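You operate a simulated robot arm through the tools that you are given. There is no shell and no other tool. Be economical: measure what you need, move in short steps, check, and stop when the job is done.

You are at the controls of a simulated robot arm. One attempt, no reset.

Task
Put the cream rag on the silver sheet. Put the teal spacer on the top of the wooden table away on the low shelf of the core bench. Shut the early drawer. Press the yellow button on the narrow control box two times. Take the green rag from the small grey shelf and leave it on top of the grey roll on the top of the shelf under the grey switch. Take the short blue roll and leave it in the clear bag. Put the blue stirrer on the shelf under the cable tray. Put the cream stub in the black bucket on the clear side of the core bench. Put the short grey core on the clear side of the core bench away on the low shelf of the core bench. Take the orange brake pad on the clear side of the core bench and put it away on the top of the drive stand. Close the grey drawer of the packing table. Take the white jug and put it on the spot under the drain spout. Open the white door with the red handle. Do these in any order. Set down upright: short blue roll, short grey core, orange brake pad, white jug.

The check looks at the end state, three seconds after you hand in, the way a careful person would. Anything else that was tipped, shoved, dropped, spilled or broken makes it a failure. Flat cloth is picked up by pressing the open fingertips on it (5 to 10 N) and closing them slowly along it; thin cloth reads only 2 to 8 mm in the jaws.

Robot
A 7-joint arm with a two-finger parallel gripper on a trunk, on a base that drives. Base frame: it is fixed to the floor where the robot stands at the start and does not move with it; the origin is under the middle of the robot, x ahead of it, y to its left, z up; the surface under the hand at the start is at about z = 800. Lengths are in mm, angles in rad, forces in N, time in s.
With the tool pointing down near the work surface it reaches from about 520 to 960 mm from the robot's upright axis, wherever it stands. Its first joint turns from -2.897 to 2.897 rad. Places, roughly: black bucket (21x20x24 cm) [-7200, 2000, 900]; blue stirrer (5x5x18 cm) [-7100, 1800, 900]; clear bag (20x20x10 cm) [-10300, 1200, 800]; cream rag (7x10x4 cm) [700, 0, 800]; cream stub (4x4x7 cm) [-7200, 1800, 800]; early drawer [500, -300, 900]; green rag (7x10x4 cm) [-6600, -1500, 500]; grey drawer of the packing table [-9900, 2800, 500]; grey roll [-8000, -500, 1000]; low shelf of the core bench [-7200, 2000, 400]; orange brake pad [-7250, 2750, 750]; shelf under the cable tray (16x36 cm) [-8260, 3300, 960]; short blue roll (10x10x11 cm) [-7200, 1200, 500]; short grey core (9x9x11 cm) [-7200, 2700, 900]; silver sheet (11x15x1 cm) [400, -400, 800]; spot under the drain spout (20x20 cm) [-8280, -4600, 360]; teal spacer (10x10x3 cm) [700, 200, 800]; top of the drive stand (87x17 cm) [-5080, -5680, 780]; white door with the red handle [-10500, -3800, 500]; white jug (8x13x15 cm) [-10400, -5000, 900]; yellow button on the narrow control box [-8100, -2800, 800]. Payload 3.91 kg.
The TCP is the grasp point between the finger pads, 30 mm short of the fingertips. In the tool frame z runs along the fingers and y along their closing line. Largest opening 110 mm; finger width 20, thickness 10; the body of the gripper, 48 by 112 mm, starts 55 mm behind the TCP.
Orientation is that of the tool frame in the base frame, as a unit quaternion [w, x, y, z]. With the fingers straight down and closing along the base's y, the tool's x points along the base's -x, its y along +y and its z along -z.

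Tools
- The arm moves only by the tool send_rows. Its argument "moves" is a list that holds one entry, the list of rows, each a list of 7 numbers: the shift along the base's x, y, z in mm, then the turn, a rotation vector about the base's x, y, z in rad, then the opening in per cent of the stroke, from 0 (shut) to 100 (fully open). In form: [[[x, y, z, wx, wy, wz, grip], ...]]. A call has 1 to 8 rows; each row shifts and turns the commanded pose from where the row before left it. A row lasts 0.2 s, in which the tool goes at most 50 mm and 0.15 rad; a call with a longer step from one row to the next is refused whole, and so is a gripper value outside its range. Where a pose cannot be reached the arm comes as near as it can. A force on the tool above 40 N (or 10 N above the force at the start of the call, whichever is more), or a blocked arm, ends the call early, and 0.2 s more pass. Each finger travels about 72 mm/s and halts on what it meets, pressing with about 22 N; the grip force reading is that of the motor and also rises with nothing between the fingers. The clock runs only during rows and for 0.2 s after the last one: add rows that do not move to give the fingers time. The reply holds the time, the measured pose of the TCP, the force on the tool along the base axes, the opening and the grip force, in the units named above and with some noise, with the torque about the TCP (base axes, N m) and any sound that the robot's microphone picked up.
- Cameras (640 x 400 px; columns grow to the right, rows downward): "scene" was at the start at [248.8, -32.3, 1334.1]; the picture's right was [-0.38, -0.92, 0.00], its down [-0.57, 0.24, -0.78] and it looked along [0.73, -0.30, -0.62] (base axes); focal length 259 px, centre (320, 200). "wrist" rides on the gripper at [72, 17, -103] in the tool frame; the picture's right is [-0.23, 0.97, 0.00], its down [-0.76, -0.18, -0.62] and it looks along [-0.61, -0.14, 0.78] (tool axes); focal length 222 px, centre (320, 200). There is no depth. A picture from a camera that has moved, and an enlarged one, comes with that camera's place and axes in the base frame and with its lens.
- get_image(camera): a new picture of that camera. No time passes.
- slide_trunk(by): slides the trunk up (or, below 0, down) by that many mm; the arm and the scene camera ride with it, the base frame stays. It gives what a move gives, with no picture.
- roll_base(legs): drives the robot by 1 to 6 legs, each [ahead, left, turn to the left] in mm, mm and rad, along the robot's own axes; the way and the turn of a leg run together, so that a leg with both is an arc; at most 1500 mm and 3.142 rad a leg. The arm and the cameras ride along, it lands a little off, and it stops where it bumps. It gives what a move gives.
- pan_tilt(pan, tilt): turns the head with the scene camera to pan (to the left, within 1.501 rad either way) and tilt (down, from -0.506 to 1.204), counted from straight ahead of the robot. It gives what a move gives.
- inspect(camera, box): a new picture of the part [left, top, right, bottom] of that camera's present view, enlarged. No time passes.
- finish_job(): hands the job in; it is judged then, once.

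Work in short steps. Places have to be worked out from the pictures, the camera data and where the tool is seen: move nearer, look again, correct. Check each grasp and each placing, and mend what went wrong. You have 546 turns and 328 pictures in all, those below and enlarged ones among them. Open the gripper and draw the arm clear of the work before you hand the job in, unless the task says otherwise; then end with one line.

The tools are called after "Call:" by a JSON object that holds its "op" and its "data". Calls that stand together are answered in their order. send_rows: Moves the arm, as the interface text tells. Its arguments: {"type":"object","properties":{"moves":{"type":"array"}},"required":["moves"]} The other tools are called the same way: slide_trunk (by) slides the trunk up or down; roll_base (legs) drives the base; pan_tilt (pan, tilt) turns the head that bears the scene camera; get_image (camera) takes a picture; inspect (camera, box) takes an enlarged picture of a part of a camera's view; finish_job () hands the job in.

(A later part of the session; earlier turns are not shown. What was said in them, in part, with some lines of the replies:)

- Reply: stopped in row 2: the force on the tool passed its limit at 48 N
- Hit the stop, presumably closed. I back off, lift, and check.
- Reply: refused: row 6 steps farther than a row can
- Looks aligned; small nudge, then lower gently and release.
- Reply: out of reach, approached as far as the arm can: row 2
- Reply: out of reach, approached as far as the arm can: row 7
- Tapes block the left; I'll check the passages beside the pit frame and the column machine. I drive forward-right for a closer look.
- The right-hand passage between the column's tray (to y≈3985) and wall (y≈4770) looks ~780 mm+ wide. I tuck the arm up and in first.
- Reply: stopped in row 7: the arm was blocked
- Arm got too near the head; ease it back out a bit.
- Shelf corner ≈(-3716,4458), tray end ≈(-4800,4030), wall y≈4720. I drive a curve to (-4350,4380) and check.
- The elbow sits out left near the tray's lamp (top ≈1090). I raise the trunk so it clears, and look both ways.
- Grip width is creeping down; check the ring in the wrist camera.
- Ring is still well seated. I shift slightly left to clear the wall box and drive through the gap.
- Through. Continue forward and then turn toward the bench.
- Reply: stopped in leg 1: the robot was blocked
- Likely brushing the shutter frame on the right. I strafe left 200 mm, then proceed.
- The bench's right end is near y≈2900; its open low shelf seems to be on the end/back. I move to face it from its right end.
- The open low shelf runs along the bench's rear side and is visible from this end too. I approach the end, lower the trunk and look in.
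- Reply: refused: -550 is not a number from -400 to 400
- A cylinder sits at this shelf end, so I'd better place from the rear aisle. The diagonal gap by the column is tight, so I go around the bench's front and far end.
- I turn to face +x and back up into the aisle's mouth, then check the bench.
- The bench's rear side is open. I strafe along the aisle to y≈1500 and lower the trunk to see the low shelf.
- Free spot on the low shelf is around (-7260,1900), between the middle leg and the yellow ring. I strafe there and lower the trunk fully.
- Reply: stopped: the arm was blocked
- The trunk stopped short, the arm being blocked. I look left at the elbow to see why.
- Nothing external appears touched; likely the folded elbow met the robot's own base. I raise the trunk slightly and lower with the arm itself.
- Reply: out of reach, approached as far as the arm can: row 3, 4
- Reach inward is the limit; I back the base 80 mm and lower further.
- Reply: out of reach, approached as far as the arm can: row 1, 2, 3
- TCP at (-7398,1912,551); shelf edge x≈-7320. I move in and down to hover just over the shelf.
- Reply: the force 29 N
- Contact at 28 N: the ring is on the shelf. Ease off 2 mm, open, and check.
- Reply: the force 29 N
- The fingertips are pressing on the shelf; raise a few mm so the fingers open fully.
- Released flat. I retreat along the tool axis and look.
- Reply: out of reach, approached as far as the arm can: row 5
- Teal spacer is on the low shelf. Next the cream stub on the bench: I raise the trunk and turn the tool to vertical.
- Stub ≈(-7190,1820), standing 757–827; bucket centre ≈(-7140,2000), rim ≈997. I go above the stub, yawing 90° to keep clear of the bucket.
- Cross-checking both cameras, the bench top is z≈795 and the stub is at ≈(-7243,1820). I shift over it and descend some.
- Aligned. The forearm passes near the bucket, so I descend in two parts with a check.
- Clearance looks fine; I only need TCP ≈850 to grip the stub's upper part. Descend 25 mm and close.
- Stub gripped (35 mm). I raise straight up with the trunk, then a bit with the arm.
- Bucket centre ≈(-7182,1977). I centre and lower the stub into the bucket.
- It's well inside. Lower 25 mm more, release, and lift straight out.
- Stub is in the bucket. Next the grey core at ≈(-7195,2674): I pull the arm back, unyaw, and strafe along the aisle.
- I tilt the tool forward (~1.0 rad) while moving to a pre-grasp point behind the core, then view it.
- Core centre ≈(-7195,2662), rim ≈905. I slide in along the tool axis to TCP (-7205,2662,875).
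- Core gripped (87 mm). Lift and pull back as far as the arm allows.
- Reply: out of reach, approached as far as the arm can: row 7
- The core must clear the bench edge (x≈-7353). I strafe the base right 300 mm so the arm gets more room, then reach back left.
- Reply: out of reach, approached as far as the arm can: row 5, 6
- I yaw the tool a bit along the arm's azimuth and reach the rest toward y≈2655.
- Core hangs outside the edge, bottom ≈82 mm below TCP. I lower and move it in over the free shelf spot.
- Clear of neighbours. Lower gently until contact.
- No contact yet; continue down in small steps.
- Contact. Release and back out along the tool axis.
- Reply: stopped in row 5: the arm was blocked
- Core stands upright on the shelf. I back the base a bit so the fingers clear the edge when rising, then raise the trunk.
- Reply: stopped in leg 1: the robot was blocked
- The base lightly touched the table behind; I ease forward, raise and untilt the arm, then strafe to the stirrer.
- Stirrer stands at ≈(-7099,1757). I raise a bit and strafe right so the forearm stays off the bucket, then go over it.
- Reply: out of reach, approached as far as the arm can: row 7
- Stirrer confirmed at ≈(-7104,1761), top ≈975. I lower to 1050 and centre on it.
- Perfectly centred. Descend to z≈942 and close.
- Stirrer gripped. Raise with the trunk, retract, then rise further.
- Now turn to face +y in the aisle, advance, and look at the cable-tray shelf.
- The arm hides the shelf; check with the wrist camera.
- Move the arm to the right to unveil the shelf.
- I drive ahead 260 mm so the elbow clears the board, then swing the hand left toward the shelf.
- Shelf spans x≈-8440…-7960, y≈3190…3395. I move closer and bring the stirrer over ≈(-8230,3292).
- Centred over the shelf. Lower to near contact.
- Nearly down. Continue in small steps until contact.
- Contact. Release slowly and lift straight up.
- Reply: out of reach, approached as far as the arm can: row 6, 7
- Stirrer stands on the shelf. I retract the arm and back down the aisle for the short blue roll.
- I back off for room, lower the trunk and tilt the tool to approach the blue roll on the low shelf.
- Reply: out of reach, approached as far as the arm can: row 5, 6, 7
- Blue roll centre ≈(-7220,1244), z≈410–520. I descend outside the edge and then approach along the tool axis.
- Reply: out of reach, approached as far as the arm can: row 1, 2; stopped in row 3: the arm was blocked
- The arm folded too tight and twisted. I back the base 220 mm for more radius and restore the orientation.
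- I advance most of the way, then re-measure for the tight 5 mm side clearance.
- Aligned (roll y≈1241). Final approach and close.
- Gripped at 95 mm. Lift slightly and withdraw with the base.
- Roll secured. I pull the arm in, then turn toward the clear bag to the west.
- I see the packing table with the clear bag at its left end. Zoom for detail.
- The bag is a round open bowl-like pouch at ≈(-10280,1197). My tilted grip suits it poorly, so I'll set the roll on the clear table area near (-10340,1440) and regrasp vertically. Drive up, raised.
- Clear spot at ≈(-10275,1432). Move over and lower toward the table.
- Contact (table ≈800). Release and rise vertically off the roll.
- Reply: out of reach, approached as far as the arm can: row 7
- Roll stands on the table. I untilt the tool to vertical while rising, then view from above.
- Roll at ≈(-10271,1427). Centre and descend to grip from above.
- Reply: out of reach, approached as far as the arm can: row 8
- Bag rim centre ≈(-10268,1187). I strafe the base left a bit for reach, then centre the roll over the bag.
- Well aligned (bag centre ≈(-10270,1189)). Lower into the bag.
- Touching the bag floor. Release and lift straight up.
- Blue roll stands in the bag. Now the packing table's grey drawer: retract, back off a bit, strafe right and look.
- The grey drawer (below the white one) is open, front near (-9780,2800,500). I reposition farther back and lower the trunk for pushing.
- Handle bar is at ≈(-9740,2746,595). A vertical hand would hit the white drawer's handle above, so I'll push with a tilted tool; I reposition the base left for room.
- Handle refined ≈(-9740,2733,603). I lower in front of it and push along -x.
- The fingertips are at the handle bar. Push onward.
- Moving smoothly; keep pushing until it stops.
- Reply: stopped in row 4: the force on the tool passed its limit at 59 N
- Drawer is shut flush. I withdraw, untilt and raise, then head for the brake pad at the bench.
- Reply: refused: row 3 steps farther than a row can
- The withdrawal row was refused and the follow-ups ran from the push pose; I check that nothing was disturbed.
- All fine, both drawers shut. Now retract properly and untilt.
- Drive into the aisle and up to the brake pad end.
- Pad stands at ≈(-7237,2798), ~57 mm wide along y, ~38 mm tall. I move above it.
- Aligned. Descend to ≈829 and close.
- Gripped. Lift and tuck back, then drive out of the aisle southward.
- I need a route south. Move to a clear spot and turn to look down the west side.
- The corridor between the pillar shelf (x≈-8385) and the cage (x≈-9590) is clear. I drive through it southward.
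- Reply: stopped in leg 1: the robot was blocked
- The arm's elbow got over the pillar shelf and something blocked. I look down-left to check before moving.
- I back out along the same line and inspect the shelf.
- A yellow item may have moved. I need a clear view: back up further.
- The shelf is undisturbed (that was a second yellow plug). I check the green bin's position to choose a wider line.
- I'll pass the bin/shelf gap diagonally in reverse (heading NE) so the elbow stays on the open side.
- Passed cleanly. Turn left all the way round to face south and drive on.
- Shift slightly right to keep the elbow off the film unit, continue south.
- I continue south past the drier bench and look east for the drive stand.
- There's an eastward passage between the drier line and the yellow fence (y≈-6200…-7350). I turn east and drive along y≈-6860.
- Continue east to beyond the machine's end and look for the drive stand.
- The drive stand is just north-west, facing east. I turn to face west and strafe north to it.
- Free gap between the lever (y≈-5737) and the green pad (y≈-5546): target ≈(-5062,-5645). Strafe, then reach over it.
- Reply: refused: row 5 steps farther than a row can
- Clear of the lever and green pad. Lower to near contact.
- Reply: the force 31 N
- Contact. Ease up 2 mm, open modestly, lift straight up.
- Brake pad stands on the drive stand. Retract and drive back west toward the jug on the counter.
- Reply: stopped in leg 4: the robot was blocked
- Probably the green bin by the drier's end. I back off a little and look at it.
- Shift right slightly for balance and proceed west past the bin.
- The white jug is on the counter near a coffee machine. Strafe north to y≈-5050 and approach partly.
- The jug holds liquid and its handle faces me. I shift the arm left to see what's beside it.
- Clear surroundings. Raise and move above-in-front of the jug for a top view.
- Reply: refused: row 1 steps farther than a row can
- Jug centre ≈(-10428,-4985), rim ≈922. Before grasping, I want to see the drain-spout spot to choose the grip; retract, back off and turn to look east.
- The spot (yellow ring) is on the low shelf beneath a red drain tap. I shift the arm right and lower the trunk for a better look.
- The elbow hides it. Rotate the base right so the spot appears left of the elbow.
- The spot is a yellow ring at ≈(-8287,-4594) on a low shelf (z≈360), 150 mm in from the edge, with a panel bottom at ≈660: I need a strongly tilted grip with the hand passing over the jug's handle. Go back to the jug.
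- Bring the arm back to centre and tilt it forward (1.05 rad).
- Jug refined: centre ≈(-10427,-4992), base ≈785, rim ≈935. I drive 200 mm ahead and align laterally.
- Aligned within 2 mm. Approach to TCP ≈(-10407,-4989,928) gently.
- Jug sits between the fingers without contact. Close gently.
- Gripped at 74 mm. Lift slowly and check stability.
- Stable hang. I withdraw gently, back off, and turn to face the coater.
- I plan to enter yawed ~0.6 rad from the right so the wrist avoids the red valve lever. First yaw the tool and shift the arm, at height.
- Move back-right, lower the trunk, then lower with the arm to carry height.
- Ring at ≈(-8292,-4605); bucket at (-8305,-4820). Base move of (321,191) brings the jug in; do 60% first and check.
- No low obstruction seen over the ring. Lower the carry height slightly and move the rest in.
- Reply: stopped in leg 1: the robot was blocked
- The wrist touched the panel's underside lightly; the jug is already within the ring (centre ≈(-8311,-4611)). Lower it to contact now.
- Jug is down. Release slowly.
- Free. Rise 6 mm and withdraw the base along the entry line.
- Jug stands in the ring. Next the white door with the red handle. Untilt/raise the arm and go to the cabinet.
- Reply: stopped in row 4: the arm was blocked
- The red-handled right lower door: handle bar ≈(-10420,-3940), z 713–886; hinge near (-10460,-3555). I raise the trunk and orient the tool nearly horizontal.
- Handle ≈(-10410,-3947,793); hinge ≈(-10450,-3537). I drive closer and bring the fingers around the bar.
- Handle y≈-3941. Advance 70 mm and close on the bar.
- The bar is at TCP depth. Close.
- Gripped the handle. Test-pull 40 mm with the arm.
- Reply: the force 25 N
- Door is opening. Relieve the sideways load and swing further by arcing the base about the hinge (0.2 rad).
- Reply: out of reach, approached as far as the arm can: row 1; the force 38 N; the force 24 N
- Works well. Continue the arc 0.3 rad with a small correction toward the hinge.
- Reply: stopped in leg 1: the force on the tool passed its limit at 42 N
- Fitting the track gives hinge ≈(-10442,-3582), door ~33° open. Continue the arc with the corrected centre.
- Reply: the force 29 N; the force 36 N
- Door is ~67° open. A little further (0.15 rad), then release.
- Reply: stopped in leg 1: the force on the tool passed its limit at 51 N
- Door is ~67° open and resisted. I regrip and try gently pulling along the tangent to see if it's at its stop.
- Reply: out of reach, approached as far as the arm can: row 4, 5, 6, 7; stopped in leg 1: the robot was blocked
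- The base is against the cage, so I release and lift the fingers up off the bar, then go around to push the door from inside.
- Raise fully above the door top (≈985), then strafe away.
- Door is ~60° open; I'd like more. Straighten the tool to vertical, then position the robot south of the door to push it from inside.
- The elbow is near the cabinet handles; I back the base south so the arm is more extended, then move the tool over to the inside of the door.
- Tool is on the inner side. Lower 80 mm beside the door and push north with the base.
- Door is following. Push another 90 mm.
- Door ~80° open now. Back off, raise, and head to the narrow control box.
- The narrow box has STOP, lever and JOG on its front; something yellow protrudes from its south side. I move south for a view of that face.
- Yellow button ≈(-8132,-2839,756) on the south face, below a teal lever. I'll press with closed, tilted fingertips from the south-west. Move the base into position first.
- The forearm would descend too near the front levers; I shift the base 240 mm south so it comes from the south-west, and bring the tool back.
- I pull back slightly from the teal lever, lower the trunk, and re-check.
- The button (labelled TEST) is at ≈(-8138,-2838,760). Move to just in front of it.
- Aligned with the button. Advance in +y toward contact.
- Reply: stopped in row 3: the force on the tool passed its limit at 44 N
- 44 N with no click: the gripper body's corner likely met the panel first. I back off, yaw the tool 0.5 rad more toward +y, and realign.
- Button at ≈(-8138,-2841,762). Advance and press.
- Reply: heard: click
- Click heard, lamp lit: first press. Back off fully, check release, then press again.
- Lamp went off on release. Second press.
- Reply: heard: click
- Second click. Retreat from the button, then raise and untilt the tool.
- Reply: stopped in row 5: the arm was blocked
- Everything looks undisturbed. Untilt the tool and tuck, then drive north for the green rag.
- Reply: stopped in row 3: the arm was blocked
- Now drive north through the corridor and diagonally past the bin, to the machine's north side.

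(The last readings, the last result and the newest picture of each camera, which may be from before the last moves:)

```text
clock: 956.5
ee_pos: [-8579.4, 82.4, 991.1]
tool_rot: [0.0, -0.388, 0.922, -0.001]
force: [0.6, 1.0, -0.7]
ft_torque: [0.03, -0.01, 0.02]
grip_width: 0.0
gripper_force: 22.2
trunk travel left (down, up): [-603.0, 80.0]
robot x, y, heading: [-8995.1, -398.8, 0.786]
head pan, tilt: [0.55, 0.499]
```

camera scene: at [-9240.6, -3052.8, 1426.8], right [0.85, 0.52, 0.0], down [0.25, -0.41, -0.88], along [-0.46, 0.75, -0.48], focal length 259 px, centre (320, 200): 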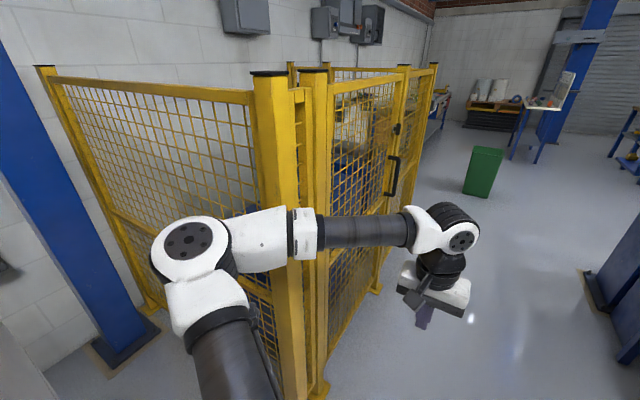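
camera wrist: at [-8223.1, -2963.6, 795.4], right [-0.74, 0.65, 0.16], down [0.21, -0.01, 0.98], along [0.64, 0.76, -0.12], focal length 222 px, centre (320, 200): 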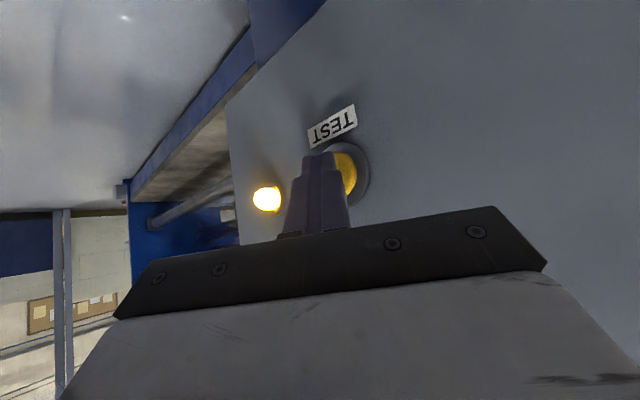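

Call:
{"op": "roll_base", "data": {"legs": [[0, 38, 0], [960, 0, 0], [0, 0, -0.786]]}}

Call:
{"op": "pan_tilt", "data": {"pan": -0.9, "tilt": 0.45}}

Call:
{"op": "get_image", "data": {"camera": "scene"}}

```text
clock: 964.2
ee_pos: [-7702.4, 352.2, 990.9]
tool_rot: [0.0, -0.006, 1.0, -0.001]
force: [-0.7, -0.2, -0.2]
ft_torque: [-0.02, 0.0, -0.01]
grip_width: 0.0
gripper_force: 22.5
trunk travel left (down, up): [-603.0, 80.0]
robot x, y, heading: [-8340.3, 308.4, -0.004]
head pan, tilt: [0.55, 0.499]
```

```text
clock: 965.8
ee_pos: [-7701.8, 352.8, 992.2]
tool_rot: [0.0, -0.006, 1.0, -0.002]
force: [-0.3, 0.3, -0.3]
ft_torque: [-0.02, 0.01, 0.02]
grip_width: 0.1
gripper_force: 21.5
trunk travel left (down, up): [-603.0, 80.0]
robot x, y, heading: [-8337.4, 306.9, -0.005]
head pan, tilt: [-0.901, 0.45]
```

```text
50 pictures are left
camera scene: at [-8110.6, 232.3, 1431.2], right [-0.79, -0.62, 0.0], down [-0.27, 0.34, -0.9], along [0.56, -0.71, -0.44], focal length 259 px, centre (320, 200)
```

scene: 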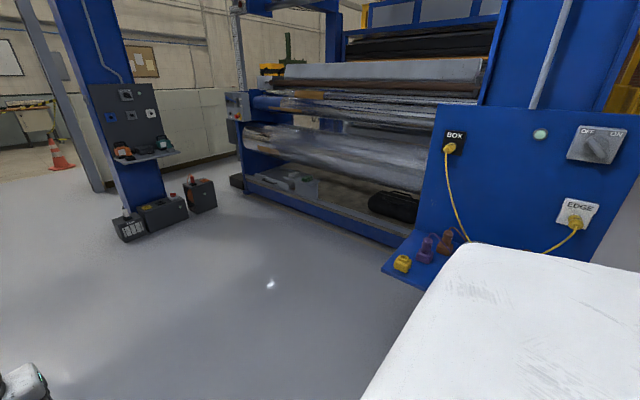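

Drive east to face the tray, then turn south.

Call:
{"op": "roll_base", "data": {"legs": [[1450, 0, 0], [330, 0, 0], [0, 0, -1.57]]}}

Call:
{"op": "pan_tilt", "data": {"pan": -0.1, "tilt": 0.45}}

Call:
{"op": "get_image", "data": {"camera": "scene"}}

```text
clock: 978.7
ee_pos: [-6486.5, -329.7, 991.6]
tool_rot: [-0.001, 0.695, 0.719, -0.001]
force: [0.4, -0.5, -0.1]
ft_torque: [0.0, 0.02, -0.01]
grip_width: 0.0
gripper_force: 22.2
trunk travel left (down, up): [-603.0, 80.0]
robot x, y, heading: [-6548.0, 303.9, -1.552]
head pan, tilt: [-0.901, 0.45]
```

```text
clock: 979.8
ee_pos: [-6486.6, -329.6, 992.5]
tool_rot: [-0.001, 0.695, 0.719, 0.0]
force: [-0.3, -0.3, -0.4]
ft_torque: [0.02, 0.01, -0.01]
grip_width: 0.0
gripper_force: 22.0
trunk travel left (down, up): [-603.0, 80.0]
robot x, y, heading: [-6546.5, 303.4, -1.553]
head pan, tilt: [-0.099, 0.45]
```

```text
49 pictures are left
camera scene: at [-6553.3, 42.8, 1431.2], right [-1.0, 0.08, 0.0], down [0.04, 0.43, -0.9], along [-0.07, -0.9, -0.44], focal length 259 px, centre (320, 200)
```

scene: 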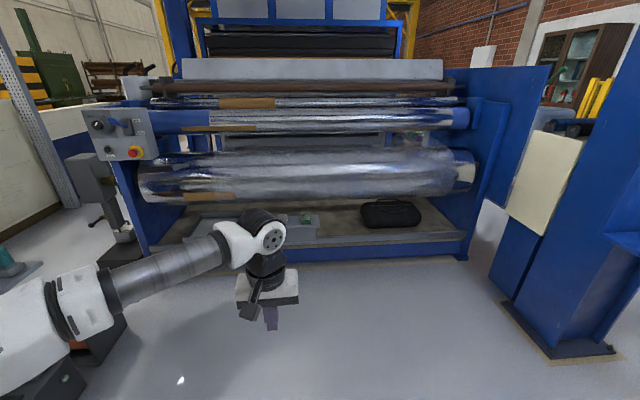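

Call:
{"op": "inspect", "data": {"camera": "scene", "box": [160, 180, 400, 270]}}

```text
2.67 times, centred on (280, 225) of scene
camera zoom: at [-6553.3, 42.8, 1431.2], right [-1.0, 0.08, 0.0], down [0.04, 0.43, -0.9], along [-0.07, -0.9, -0.44], focal length 691 px, centre (427, 133)
```

zoom: 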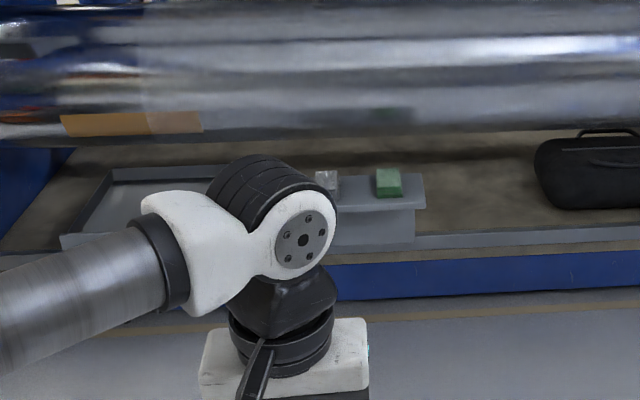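

The green rag lies on a small grey box under the big silver roll. I drive closer and lower the trunk for a better look.

Call:
{"op": "roll_base", "data": {"legs": [[600, 0, -0.015]]}}

Call:
{"op": "slide_trunk", "data": {"by": -400}}

Call:
{"op": "pan_tilt", "data": {"pan": -0.15, "tilt": 0.4}}

Call:
{"op": "get_image", "data": {"camera": "scene"}}

```text
clock: 983.2
ee_pos: [-6489.2, -931.3, 992.9]
tool_rot: [-0.001, 0.7, 0.714, 0.0]
force: [0.4, 0.6, -0.1]
ft_torque: [0.0, -0.02, 0.0]
grip_width: 0.0
gripper_force: 22.1
trunk travel left (down, up): [-603.0, 80.0]
robot x, y, heading: [-6541.5, -296.6, -1.564]
head pan, tilt: [-0.099, 0.45]
```

```text
clock: 987.1
ee_pos: [-6489.7, -931.7, 591.2]
tool_rot: [-0.001, 0.7, 0.714, -0.001]
force: [0.2, -0.2, -0.4]
ft_torque: [0.04, -0.01, -0.02]
grip_width: 0.2
gripper_force: 22.5
trunk travel left (down, up): [-203.0, 480.0]
robot x, y, heading: [-6542.8, -298.0, -1.568]
head pan, tilt: [-0.099, 0.45]
```

```text
clock: 987.7
ee_pos: [-6489.4, -931.4, 590.7]
tool_rot: [-0.001, 0.7, 0.714, -0.001]
force: [0.0, 1.2, 0.5]
ft_torque: [0.01, 0.03, 0.01]
grip_width: 0.1
gripper_force: 22.1
trunk travel left (down, up): [-203.0, 480.0]
robot x, y, heading: [-6538.9, -296.8, -1.57]
head pan, tilt: [-0.15, 0.4]
```

```text
47 pictures are left
camera scene: at [-6555.6, -557.6, 1035.9], right [-0.99, 0.15, 0.0], down [0.06, 0.39, -0.92], along [-0.13, -0.91, -0.39], focal length 259 px, centre (320, 200)
```

scene: 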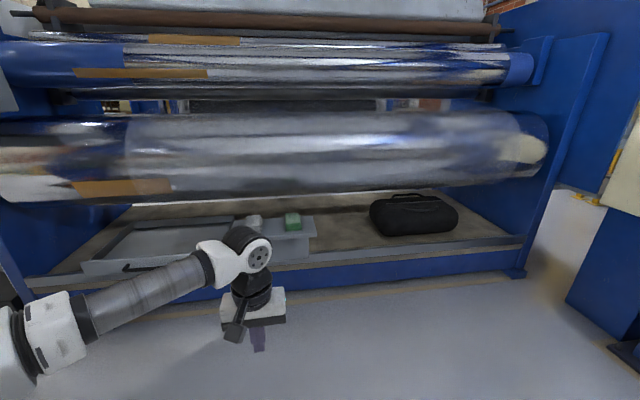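

Rag ≈(-6578,-1490), top ≈550, with >100 mm clearance above. I tilt the tool toward -y, open it and shift to line up.

Call:
{"op": "send_rows", "data": {"moves": [[[-11, -12, 0, -0.15, 0, 0, 30], [-11, -12, 0, -0.15, 0, 0, 60], [-11, -12, 0, -0.15, 0, 0, 95], [-11, -12, 0, -0.15, 0, 0, 95], [-11, -12, 0, -0.15, 0, 0, 95], [-11, -12, 0, -0.15, 0, 0, 95], [-11, -12, 0, -0.15, 0, 0, 95], [-11, -12, 0, -0.15, 0, 0, 95]]]}}

Call:
{"op": "get_image", "data": {"camera": "wrist"}}

Call:
{"op": "get_image", "data": {"camera": "scene"}}

```text
clock: 989.5
ee_pos: [-6577.3, -1027.9, 591.0]
tool_rot: [0.394, 0.578, 0.589, -0.405]
force: [0.0, -0.9, 0.2]
ft_torque: [0.06, 0.0, 0.03]
grip_width: 104.3
gripper_force: 0.1
trunk travel left (down, up): [-203.0, 480.0]
robot x, y, heading: [-6544.0, -296.6, -1.571]
head pan, tilt: [-0.15, 0.4]
```

```text
46 pictures are left
camera wrist: at [-6561.0, -904.4, 561.6], right [0.98, -0.08, 0.19], down [-0.16, 0.31, 0.94], along [-0.13, -0.95, 0.29], focal length 222 px, centre (320, 200)
```

wrist: 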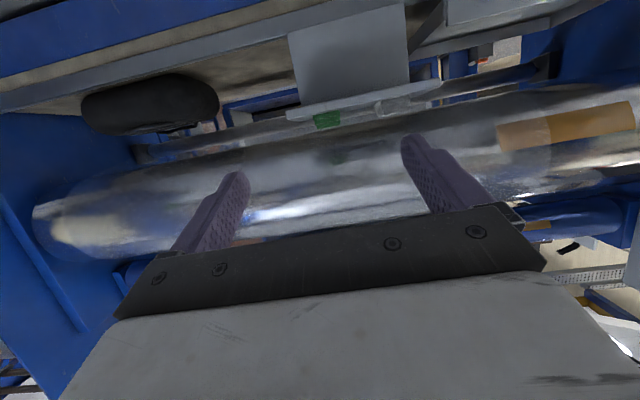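

```text
45 pictures are left
camera scene: at [-6555.6, -557.5, 1036.0], right [-0.99, 0.15, 0.0], down [0.06, 0.38, -0.92], along [-0.14, -0.91, -0.39], focal length 259 px, centre (320, 200)
```

scene: 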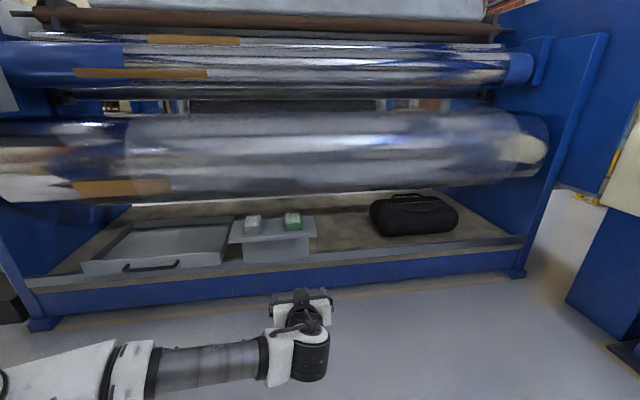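

Call:
{"op": "inspect", "data": {"camera": "wrist", "box": [260, 70, 420, 160]}}

Call:
{"op": "inspect", "data": {"camera": "scene", "box": [210, 190, 340, 275]}}

```text
4.00 times, centred on (340, 115) of wrist
camera zoom: at [-6561.0, -904.4, 561.6], right [0.98, -0.08, 0.19], down [-0.16, 0.31, 0.94], along [-0.13, -0.95, 0.29], focal length 888 px, centre (240, 540)
```

zoom: 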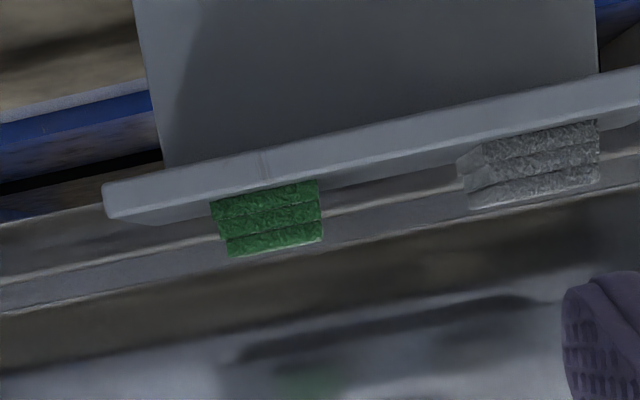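

```text
4.71 times, centred on (275, 232) of scene
camera zoom: at [-6555.6, -557.5, 1036.0], right [-0.99, 0.15, 0.0], down [0.06, 0.38, -0.92], along [-0.14, -0.91, -0.39], focal length 1220 px, centre (532, 47)
```

zoom: 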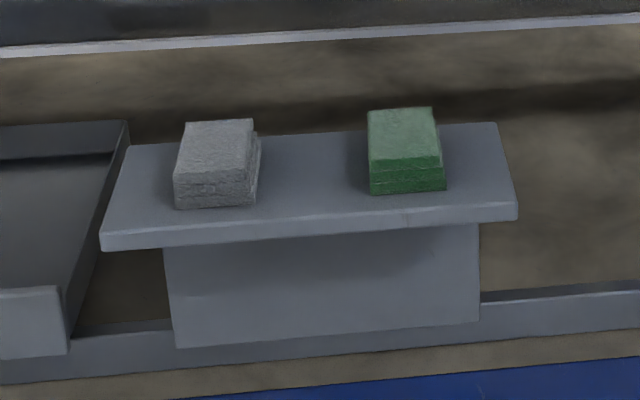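

Rag: front at y≈-1456, centre ≈(-6586,-1498), z 524–564; the roll is behind/above it. I lower slightly, drive 330 mm closer and check alignment.

Call:
{"op": "send_rows", "data": {"moves": [[[-4, 0, -17, 0, 0, 0, 95], [-4, 0, -17, 0, 0, 0, 95]]]}}

Call:
{"op": "roll_base", "data": {"legs": [[310, 0, 0]]}}

Call:
{"op": "get_image", "data": {"camera": "wrist"}}

```text
clock: 990.1
ee_pos: [-6581.2, -1027.6, 574.7]
tool_rot: [0.394, 0.579, 0.589, -0.404]
force: [-0.4, 0.3, -0.2]
ft_torque: [0.0, -0.02, 0.01]
grip_width: 104.5
gripper_force: 0.1
out of reach, approached as far as the arm can: row 2
trunk travel left (down, up): [-203.0, 480.0]
robot x, y, heading: [-6538.3, -294.3, -1.563]
head pan, tilt: [-0.15, 0.4]
```

```text
clock: 992.2
ee_pos: [-6578.7, -1337.8, 573.7]
tool_rot: [0.394, 0.579, 0.589, -0.404]
force: [-0.2, -0.1, 0.0]
ft_torque: [0.0, 0.01, 0.01]
grip_width: 104.7
gripper_force: 0.1
trunk travel left (down, up): [-203.0, 480.0]
robot x, y, heading: [-6539.6, -603.7, -1.565]
head pan, tilt: [-0.15, 0.4]
```

```text
42 pictures are left
camera wrist: at [-6563.7, -1214.5, 544.6], right [0.98, -0.08, 0.19], down [-0.16, 0.3, 0.94], along [-0.13, -0.95, 0.28], focal length 222 px, centre (320, 200)
```

wrist: 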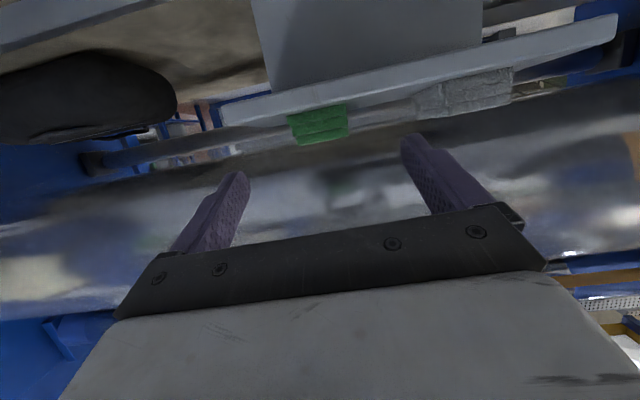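

Shelf top ≈520, rag top ≈553, x≈-6582. Advance around the rag and lower to TCP z≈546.

Call:
{"op": "send_rows", "data": {"moves": [[[-1, -30, -9, 0, 0, 0, 95], [-1, -35, -7, 0, 0, 0, 95], [-1, -40, -5, 0, 0, 0, 95], [0, -37, -5, 0, 0, 0, 95], [0, 0, -2, 0, 0, 0, 95], [0, 0, 0, 0, 0, 0, 95]]]}}

Call:
{"op": "get_image", "data": {"camera": "wrist"}}

```text
clock: 993.6
ee_pos: [-6579.8, -1480.7, 551.5]
tool_rot: [0.394, 0.578, 0.589, -0.404]
force: [0.2, -1.2, -0.1]
ft_torque: [0.03, -0.01, -0.02]
grip_width: 104.6
gripper_force: 0.1
out of reach, approached as far as the arm can: row 2
trunk travel left (down, up): [-203.0, 480.0]
robot x, y, heading: [-6541.2, -609.7, -1.569]
head pan, tilt: [-0.15, 0.4]
```

```text
41 pictures are left
camera wrist: at [-6563.5, -1358.6, 520.5], right [0.98, -0.08, 0.19], down [-0.16, 0.3, 0.94], along [-0.13, -0.95, 0.28], focal length 222 px, centre (320, 200)
```

wrist: 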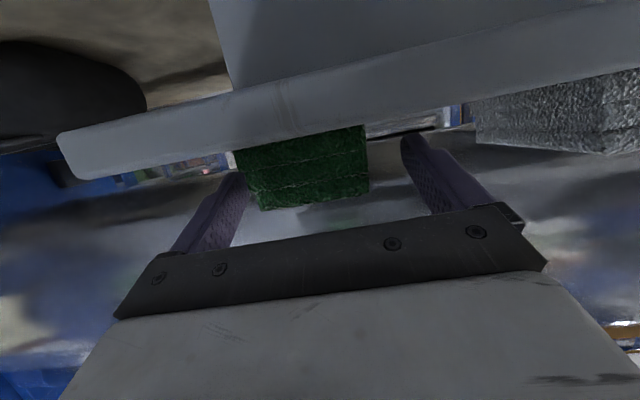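

Rag is between the fingers, slightly left. Nudge -6 mm in x, lower a bit, and close slowly.

Call:
{"op": "send_rows", "data": {"moves": [[[-6, 0, -3, 0, 0, 0, 95], [0, -3, -2, 0, 0, 0, 85], [0, 0, 0, 0, 0, 0, 75], [0, 0, 0, 0, 0, 0, 65], [0, 0, 0, 0, 0, 0, 55], [0, 0, 0, 0, 0, 0, 45], [0, 0, 0, 0, 0, 0, 35], [0, 0, 0, 0, 0, 0, 35]]]}}

Call:
{"op": "get_image", "data": {"camera": "wrist"}}

```text
clock: 995.4
ee_pos: [-6586.0, -1483.9, 545.6]
tool_rot: [0.395, 0.578, 0.589, -0.403]
force: [0.0, 0.5, -0.2]
ft_torque: [-0.02, -0.04, -0.03]
grip_width: 64.5
gripper_force: 22.1
trunk travel left (down, up): [-203.0, 480.0]
robot x, y, heading: [-6542.4, -607.1, -1.569]
head pan, tilt: [-0.15, 0.4]
```

```text
40 pictures are left
camera wrist: at [-6569.9, -1360.9, 515.5], right [0.98, -0.08, 0.19], down [-0.16, 0.3, 0.94], along [-0.13, -0.95, 0.28], focal length 222 px, centre (320, 200)
```

wrist: 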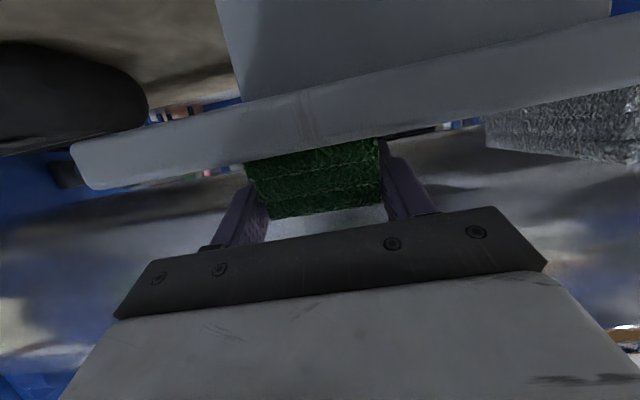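

Gripped at 64 mm. Lift 20 mm and check.

Call:
{"op": "send_rows", "data": {"moves": [[[0, 0, 8, 0, 0, 0, 35], [0, 0, 12, 0, 0, 0, 35], [0, 0, 0, 0, 0, 0, 35]]]}}

Call:
{"op": "get_image", "data": {"camera": "wrist"}}

```text
clock: 996.2
ee_pos: [-6585.3, -1483.2, 564.9]
tool_rot: [0.395, 0.578, 0.59, -0.403]
force: [-0.4, -0.4, -0.4]
ft_torque: [0.01, 0.0, 0.0]
grip_width: 64.7
gripper_force: 22.0
trunk travel left (down, up): [-203.0, 480.0]
robot x, y, heading: [-6540.2, -608.6, -1.566]
head pan, tilt: [-0.15, 0.4]
```

```text
39 pictures are left
camera wrist: at [-6569.8, -1360.6, 535.2], right [0.98, -0.08, 0.19], down [-0.16, 0.3, 0.94], along [-0.13, -0.95, 0.28], focal length 222 px, centre (320, 200)
```

wrist: 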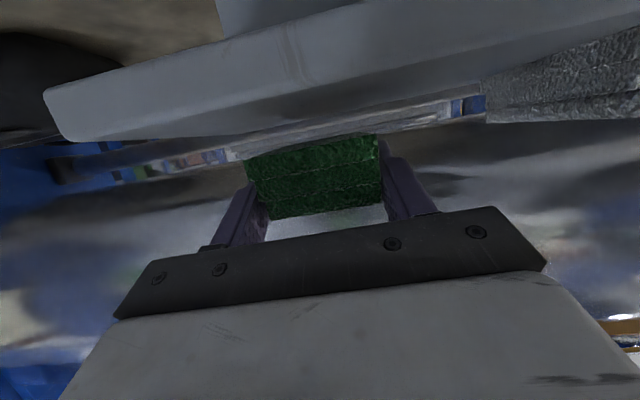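

Rag held. Withdraw, raise the trunk, and go to the pillar shelf.

Call:
{"op": "roll_base", "data": {"legs": [[-450, 0, 0]]}}

Call:
{"op": "slide_trunk", "data": {"by": 400}}

Call:
{"op": "slide_trunk", "data": {"by": 75}}

Call:
{"op": "send_rows", "data": {"moves": [[[0, 35, 20, 0, 0, 0, 35], [0, 35, 20, 0, 0, 0, 35], [0, 35, 20, 0, 0, 0, 35], [0, 35, 20, 0, 0, 0, 35]]]}}

Call:
{"op": "get_image", "data": {"camera": "wrist"}}

```text
clock: 998.9
ee_pos: [-6587.4, -1033.4, 566.6]
tool_rot: [0.395, 0.578, 0.59, -0.403]
force: [0.3, 0.3, 0.5]
ft_torque: [0.01, 0.02, -0.01]
grip_width: 64.5
gripper_force: 21.8
trunk travel left (down, up): [-203.0, 480.0]
robot x, y, heading: [-6544.2, -157.1, -1.565]
head pan, tilt: [-0.15, 0.4]
```

```text
clock: 1002.7
ee_pos: [-6588.3, -1033.5, 965.2]
tool_rot: [0.395, 0.578, 0.588, -0.405]
force: [-0.2, -0.8, -0.5]
ft_torque: [-0.03, 0.02, -0.01]
grip_width: 64.5
gripper_force: 22.1
trunk travel left (down, up): [-603.0, 80.0]
robot x, y, heading: [-6542.6, -159.3, -1.57]
head pan, tilt: [-0.15, 0.4]
```

```text
clock: 1003.9
ee_pos: [-6588.3, -1034.3, 1040.0]
tool_rot: [0.394, 0.579, 0.589, -0.404]
force: [1.2, -0.1, -0.3]
ft_torque: [0.01, -0.03, -0.03]
grip_width: 64.3
gripper_force: 22.1
trunk travel left (down, up): [-678.0, 5.0]
robot x, y, heading: [-6539.9, -156.0, -1.572]
head pan, tilt: [-0.15, 0.4]
```

```text
clock: 1004.9
ee_pos: [-6587.9, -892.5, 1121.9]
tool_rot: [0.395, 0.578, 0.589, -0.404]
force: [-0.1, 0.5, -0.3]
ft_torque: [0.01, -0.03, 0.0]
grip_width: 64.6
gripper_force: 22.0
trunk travel left (down, up): [-678.0, 5.0]
robot x, y, heading: [-6545.0, -155.5, -1.568]
head pan, tilt: [-0.15, 0.4]
```

```text
38 pictures are left
camera wrist: at [-6572.0, -769.8, 1092.0], right [0.98, -0.08, 0.19], down [-0.16, 0.3, 0.94], along [-0.13, -0.95, 0.28], focal length 222 px, centre (320, 200)
```

wrist: 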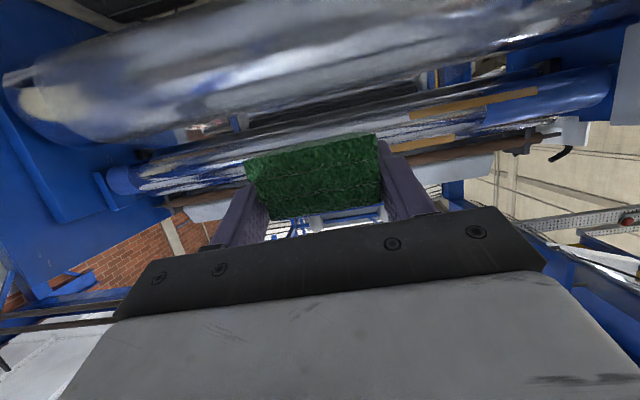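

Call:
{"op": "roll_base", "data": {"legs": [[-650, 0, 0], [0, -1000, 0], [0, -480, 0]]}}

Call:
{"op": "pan_tilt", "data": {"pan": 0.0, "tilt": 0.45}}

Call:
{"op": "get_image", "data": {"camera": "scene"}}

Call:
{"op": "get_image", "data": {"camera": "wrist"}}

```text
clock: 1020.1
ee_pos: [-8079.5, -248.8, 1121.1]
tool_rot: [0.394, 0.578, 0.589, -0.403]
force: [-0.2, -0.5, -0.7]
ft_torque: [0.02, -0.02, 0.01]
grip_width: 64.3
gripper_force: 22.4
trunk travel left (down, up): [-678.0, 5.0]
robot x, y, heading: [-8033.6, 484.5, -1.574]
head pan, tilt: [-0.15, 0.4]
```

```text
clock: 1020.8
ee_pos: [-8078.8, -249.2, 1121.7]
tool_rot: [0.394, 0.578, 0.589, -0.404]
force: [0.2, -0.4, -0.7]
ft_torque: [0.01, 0.03, -0.01]
grip_width: 64.4
gripper_force: 22.2
trunk travel left (down, up): [-678.0, 5.0]
robot x, y, heading: [-8028.7, 487.3, -1.573]
head pan, tilt: [0.0, 0.45]
```

```text
37 pictures are left
camera scene: at [-8033.4, 226.3, 1506.2], right [-1.0, 0.0, 0.0], down [0.0, 0.44, -0.9], along [0.0, -0.9, -0.44], focal length 259 px, centre (320, 200)
```

scene: 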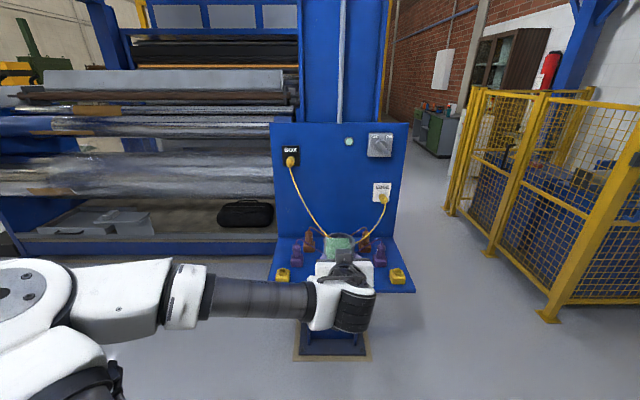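

```text
36 pictures are left
camera wrist: at [-8063.0, -126.4, 1091.5], right [0.98, -0.08, 0.19], down [-0.16, 0.3, 0.94], along [-0.13, -0.95, 0.28], focal length 222 px, centre (320, 200)
```

wrist: 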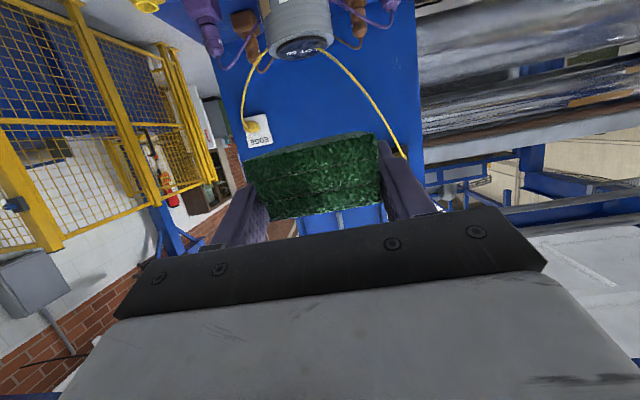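

Call:
{"op": "inspect", "data": {"camera": "scene", "box": [260, 200, 430, 310]}}

Call:
{"op": "inspect", "data": {"camera": "wrist", "box": [180, 0, 420, 150]}}

```text
3.64 times, centred on (345, 255) of scene
camera zoom: at [-8033.4, 226.3, 1506.2], right [-1.0, 0.0, 0.0], down [0.0, 0.44, -0.9], along [0.0, -0.9, -0.44], focal length 942 px, centre (229, 0)
```

zoom: 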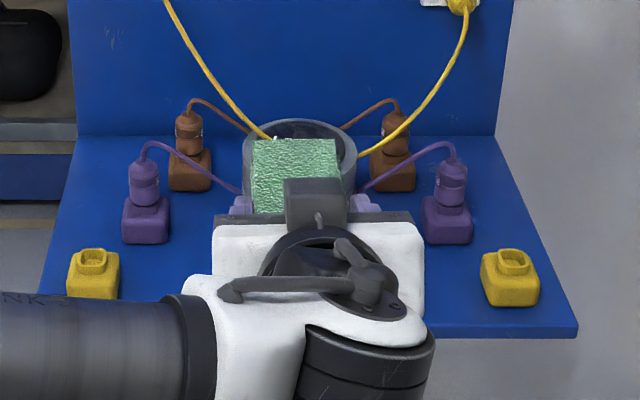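

```text
2.67 times, centred on (300, 75) of wrist
camera zoom: at [-8063.0, -126.4, 1091.5], right [0.98, -0.08, 0.19], down [-0.16, 0.3, 0.94], along [-0.13, -0.95, 0.28], focal length 592 px, centre (373, 533)
```

zoom: 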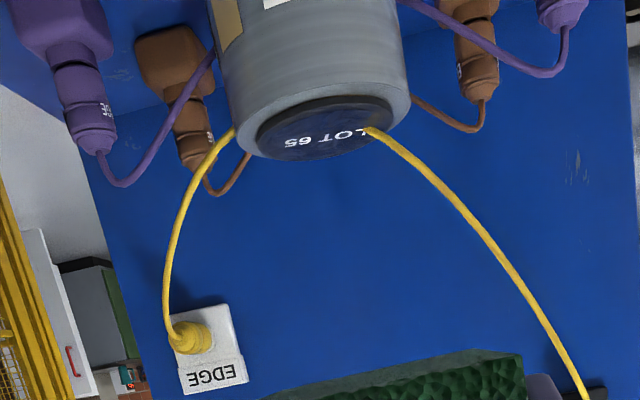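

Grey roll top centre ≈(-8104,-573), z≈944. Drive ahead 230 mm and position above it.

Call:
{"op": "roll_base", "data": {"legs": [[230, 0, 0]]}}

Call:
{"op": "send_rows", "data": {"moves": [[[-12, -30, 0, 0, 0, 0, 35], [-12, -30, -10, 0, 0, 0, 35], [0, -15, -40, 0, 0, 0, 35], [0, 0, -40, 0, 0, 0, 35], [0, 0, 0, 0, 0, 0, 35]]]}}

Call:
{"op": "get_image", "data": {"camera": "wrist"}}

Call:
{"op": "inspect", "data": {"camera": "scene", "box": [240, 200, 440, 340]}}

```text
clock: 1022.5
ee_pos: [-8079.1, -476.4, 1120.8]
tool_rot: [0.395, 0.578, 0.589, -0.404]
force: [-0.2, 0.2, -0.2]
ft_torque: [0.01, 0.01, 0.0]
grip_width: 64.5
gripper_force: 22.6
trunk travel left (down, up): [-678.0, 5.0]
robot x, y, heading: [-8030.5, 260.0, -1.567]
head pan, tilt: [0.0, 0.45]
```

```text
clock: 1023.7
ee_pos: [-8101.6, -551.8, 1031.0]
tool_rot: [0.395, 0.578, 0.589, -0.403]
force: [0.4, -0.1, -1.1]
ft_torque: [0.04, -0.01, 0.0]
grip_width: 64.1
gripper_force: 22.1
trunk travel left (down, up): [-678.0, 5.0]
robot x, y, heading: [-8034.8, 262.1, -1.568]
head pan, tilt: [0.0, 0.45]
```

```text
33 pictures are left
camera wrist: at [-8086.2, -427.8, 1001.0], right [0.98, -0.08, 0.19], down [-0.16, 0.3, 0.94], along [-0.13, -0.95, 0.29], focal length 222 px, centre (320, 200)
```

wrist: 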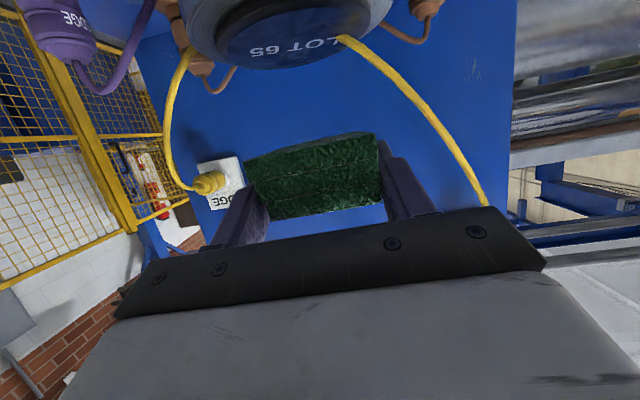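

```text
2.86 times, centred on (340, 270) of scene
camera zoom: at [-8032.9, 0.4, 1506.3], right [-1.0, 0.0, 0.0], down [0.0, 0.44, -0.9], along [0.0, -0.9, -0.44], focal length 740 px, centre (263, 0)
```

zoom: 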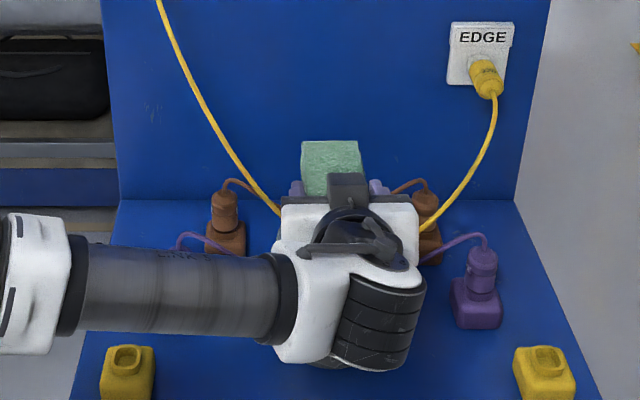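

Call:
{"op": "inspect", "data": {"camera": "wrist", "box": [170, 0, 410, 110]}}

```text
2.67 times, centred on (290, 55) of wrist
camera zoom: at [-8086.2, -427.8, 1001.0], right [0.98, -0.08, 0.19], down [-0.16, 0.3, 0.94], along [-0.13, -0.95, 0.29], focal length 592 px, centre (400, 587)
```

zoom: 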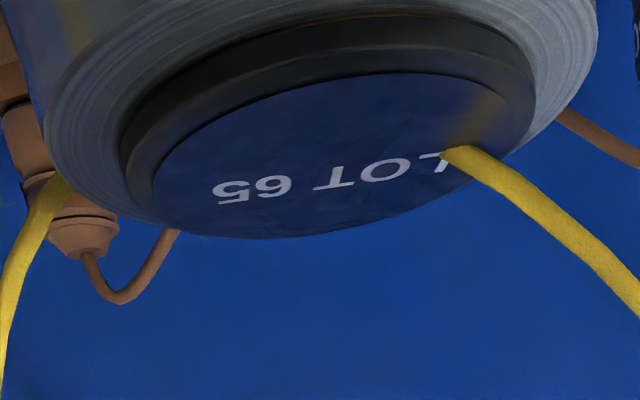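

The cable enters the lid's right side, so I place the rag slightly left/front: TCP ≈(-8115,-552). Lower gently.

Call:
{"op": "send_rows", "data": {"moves": [[[-13, 0, -10, 0, 0, 0, 35], [0, 0, -25, 0, 0, 0, 35], [0, 0, -12, 0, 0, 0, 35], [0, 0, -6, 0, 0, 0, 35], [0, 0, 0, 0, 0, 0, 35]]]}}

Call:
{"op": "get_image", "data": {"camera": "wrist"}}

```text
clock: 1024.9
ee_pos: [-8114.3, -550.2, 999.4]
tool_rot: [0.396, 0.577, 0.59, -0.403]
force: [0.2, 0.3, -0.3]
ft_torque: [-0.01, 0.01, 0.0]
grip_width: 64.4
gripper_force: 22.4
out of reach, approached as far as the arm can: row 2, 3
trunk travel left (down, up): [-678.0, 5.0]
robot x, y, heading: [-8031.7, 259.1, -1.569]
head pan, tilt: [0.0, 0.45]
```

```text
30 pictures are left
camera wrist: at [-8098.3, -427.8, 969.3], right [0.98, -0.07, 0.19], down [-0.16, 0.3, 0.94], along [-0.13, -0.95, 0.28], focal length 222 px, centre (320, 200)
```

wrist: 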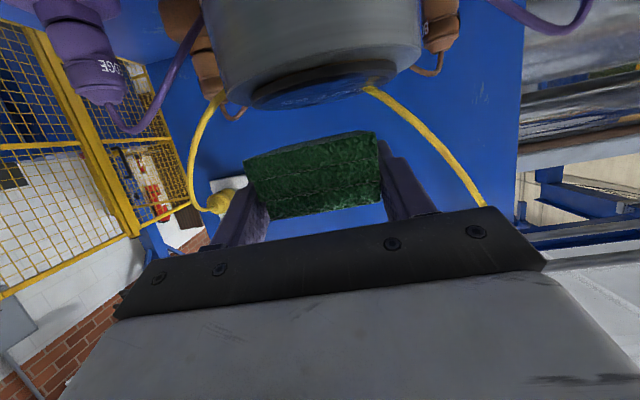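

Use the trunk to lower the rest in small steps.

Call:
{"op": "slide_trunk", "data": {"by": -20}}

Call:
{"op": "get_image", "data": {"camera": "wrist"}}

```text
clock: 1025.6
ee_pos: [-8115.6, -550.5, 979.5]
tool_rot: [0.395, 0.578, 0.59, -0.402]
force: [0.3, 0.3, -0.4]
ft_torque: [0.0, 0.02, 0.01]
grip_width: 64.7
gripper_force: 22.3
trunk travel left (down, up): [-658.0, 25.0]
robot x, y, heading: [-8033.3, 261.1, -1.568]
head pan, tilt: [0.0, 0.45]
```

```text
29 pictures are left
camera wrist: at [-8098.9, -427.4, 949.7], right [0.98, -0.08, 0.19], down [-0.16, 0.3, 0.94], along [-0.13, -0.95, 0.28], focal length 222 px, centre (320, 200)
```

wrist: 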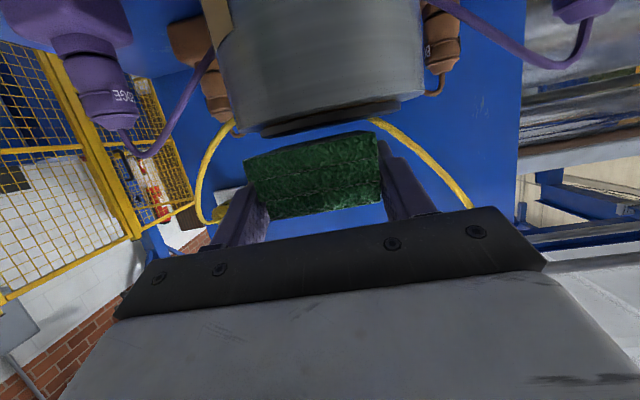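

Lid top ≈947; rag bottom ≈953. Lower a few mm more.

Call:
{"op": "slide_trunk", "data": {"by": -6}}

```text
clock: 1026.1
ee_pos: [-8114.9, -549.7, 972.6]
tool_rot: [0.396, 0.577, 0.59, -0.403]
force: [-0.2, 1.0, 0.6]
ft_torque: [0.04, -0.01, -0.01]
grip_width: 64.4
gripper_force: 21.3
trunk travel left (down, up): [-652.0, 31.0]
robot x, y, heading: [-8033.6, 260.9, -1.568]
head pan, tilt: [0.0, 0.45]
```

Call:
{"op": "slide_trunk", "data": {"by": -3}}

Call:
{"op": "get_image", "data": {"camera": "wrist"}}

```text
clock: 1026.7
ee_pos: [-8114.8, -551.5, 972.2]
tool_rot: [0.396, 0.577, 0.588, -0.404]
force: [0.3, -0.4, 7.0]
ft_torque: [-0.28, -0.23, -0.02]
grip_width: 64.5
gripper_force: 22.1
trunk travel left (down, up): [-649.0, 34.0]
robot x, y, heading: [-8029.8, 256.9, -1.563]
head pan, tilt: [0.0, 0.45]
```

```text
28 pictures are left
camera wrist: at [-8098.9, -427.7, 941.9], right [0.98, -0.07, 0.2], down [-0.16, 0.31, 0.94], along [-0.13, -0.95, 0.29], focal length 222 px, centre (320, 200)
```

wrist: 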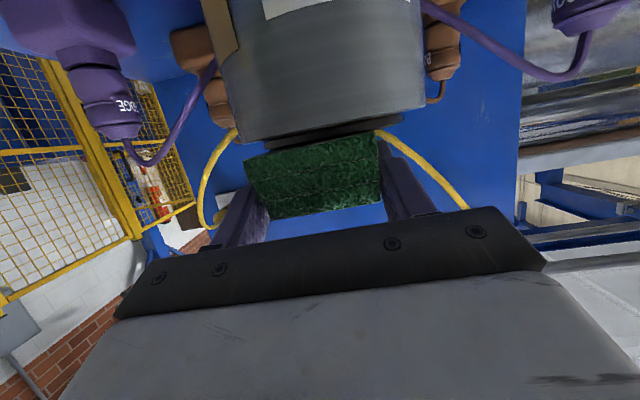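

Contact at 7 N. Open modestly and check.

Call:
{"op": "send_rows", "data": {"moves": [[[0, 0, 0, 0, 0, 0, 60], [0, 0, 0, 0, 0, 0, 66], [0, 0, 0, 0, 0, 0, 72], [0, 0, 0, 0, 0, 0, 72], [0, 0, 0, 0, 0, 0, 72]]]}}

Call:
{"op": "get_image", "data": {"camera": "wrist"}}

```text
clock: 1027.8
ee_pos: [-8113.8, -551.1, 970.0]
tool_rot: [0.396, 0.578, 0.589, -0.403]
force: [0.0, 0.1, -0.4]
ft_torque: [0.01, -0.01, 0.02]
grip_width: 79.0
gripper_force: 0.1
trunk travel left (down, up): [-649.0, 34.0]
robot x, y, heading: [-8032.5, 264.3, -1.573]
head pan, tilt: [0.0, 0.45]
```

```text
27 pictures are left
camera wrist: at [-8098.9, -427.5, 940.6], right [0.98, -0.08, 0.19], down [-0.16, 0.3, 0.94], along [-0.13, -0.95, 0.28], focal length 222 px, centre (320, 200)
```

wrist: 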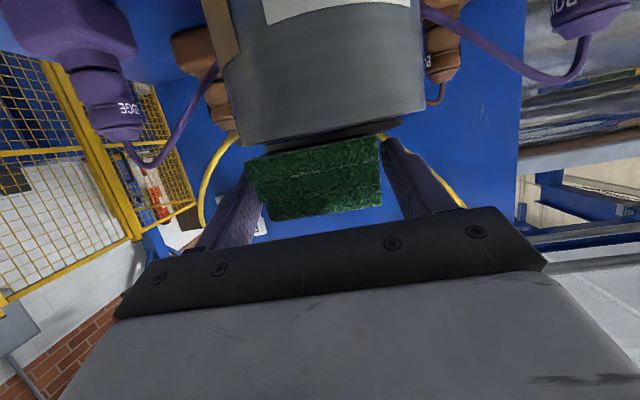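

Released. Centre the fingers (-4 mm x) and withdraw straight back.

Call:
{"op": "send_rows", "data": {"moves": [[[-4, 0, 0, 0, 0, 0, 76], [0, 0, 0, 0, 0, 0, 76]]]}}

Call:
{"op": "roll_base", "data": {"legs": [[-120, 0, 0], [-280, 0, 0]]}}

Call:
{"op": "get_image", "data": {"camera": "scene"}}

Call:
{"op": "get_image", "data": {"camera": "wrist"}}

```text
clock: 1028.5
ee_pos: [-8117.4, -550.9, 970.4]
tool_rot: [0.395, 0.578, 0.589, -0.403]
force: [0.0, 0.7, 0.2]
ft_torque: [0.0, -0.01, 0.01]
grip_width: 83.9
gripper_force: 0.1
trunk travel left (down, up): [-649.0, 34.0]
robot x, y, heading: [-8031.9, 260.1, -1.566]
head pan, tilt: [0.0, 0.45]
```

```text
clock: 1031.2
ee_pos: [-8118.9, -152.1, 970.1]
tool_rot: [0.395, 0.578, 0.589, -0.404]
force: [0.1, 0.6, -0.2]
ft_torque: [0.06, -0.01, 0.02]
grip_width: 83.7
gripper_force: 0.1
trunk travel left (down, up): [-649.0, 34.0]
robot x, y, heading: [-8036.0, 662.2, -1.565]
head pan, tilt: [0.0, 0.45]
```

```text
26 pictures are left
camera scene: at [-8033.9, 399.8, 1477.4], right [-1.0, 0.0, 0.0], down [0.0, 0.43, -0.9], along [0.0, -0.9, -0.43], focal length 259 px, centre (320, 200)
```

scene: 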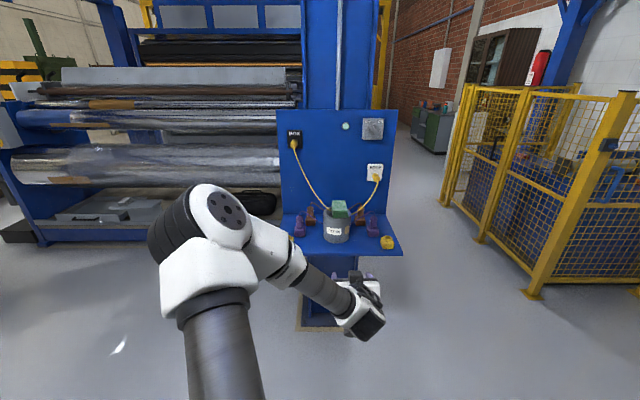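

```text
25 pictures are left
camera wrist: at [-8103.6, -28.1, 941.1], right [0.98, -0.07, 0.19], down [-0.16, 0.3, 0.94], along [-0.13, -0.95, 0.28], focal length 222 px, centre (320, 200)
```

wrist: 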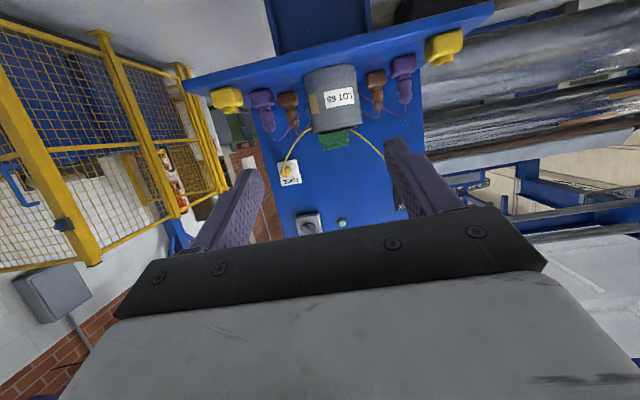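

Call:
{"op": "inspect", "data": {"camera": "scene", "box": [270, 170, 410, 270]}}

```text
4.00 times, centred on (340, 220) of scene
camera zoom: at [-8033.9, 399.8, 1477.4], right [-1.0, 0.0, 0.0], down [0.0, 0.43, -0.9], along [0.0, -0.9, -0.43], focal length 1037 px, centre (240, 120)
```

zoom: 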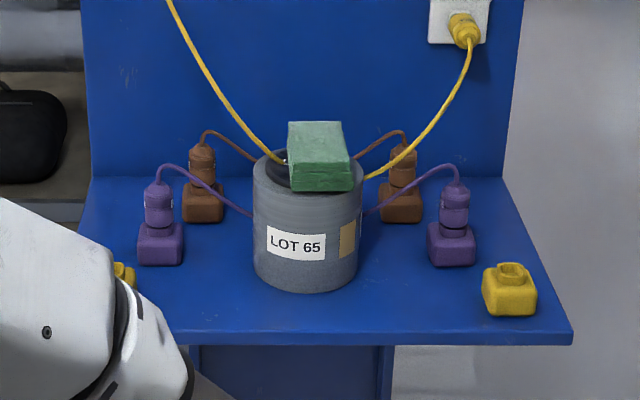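

All tasks are done: the green rag rests on the grey roll, the cables are undisturbed, and the gripper is open and clear. Handing in.

Call:
{"op": "finish_job", "data": {}}

```text
The job is handed in.
```

I carried out all thirteen tasks and handed the job in; I don't have the check's verdict. The four objects that had to be set down upright were standing, the white door was last seen open to roughly 80°, and both yellow-button presses clicked. On the way the base bumped lightly against the board table, the wire cage and something beside the drier (probably the green bin), and the wrist grazed the drain panel. The rim of the black bucket may also have shifted a few millimetres while I put the stub in. Later pictures of the board table and the bin showed nothing tipped or out of place.
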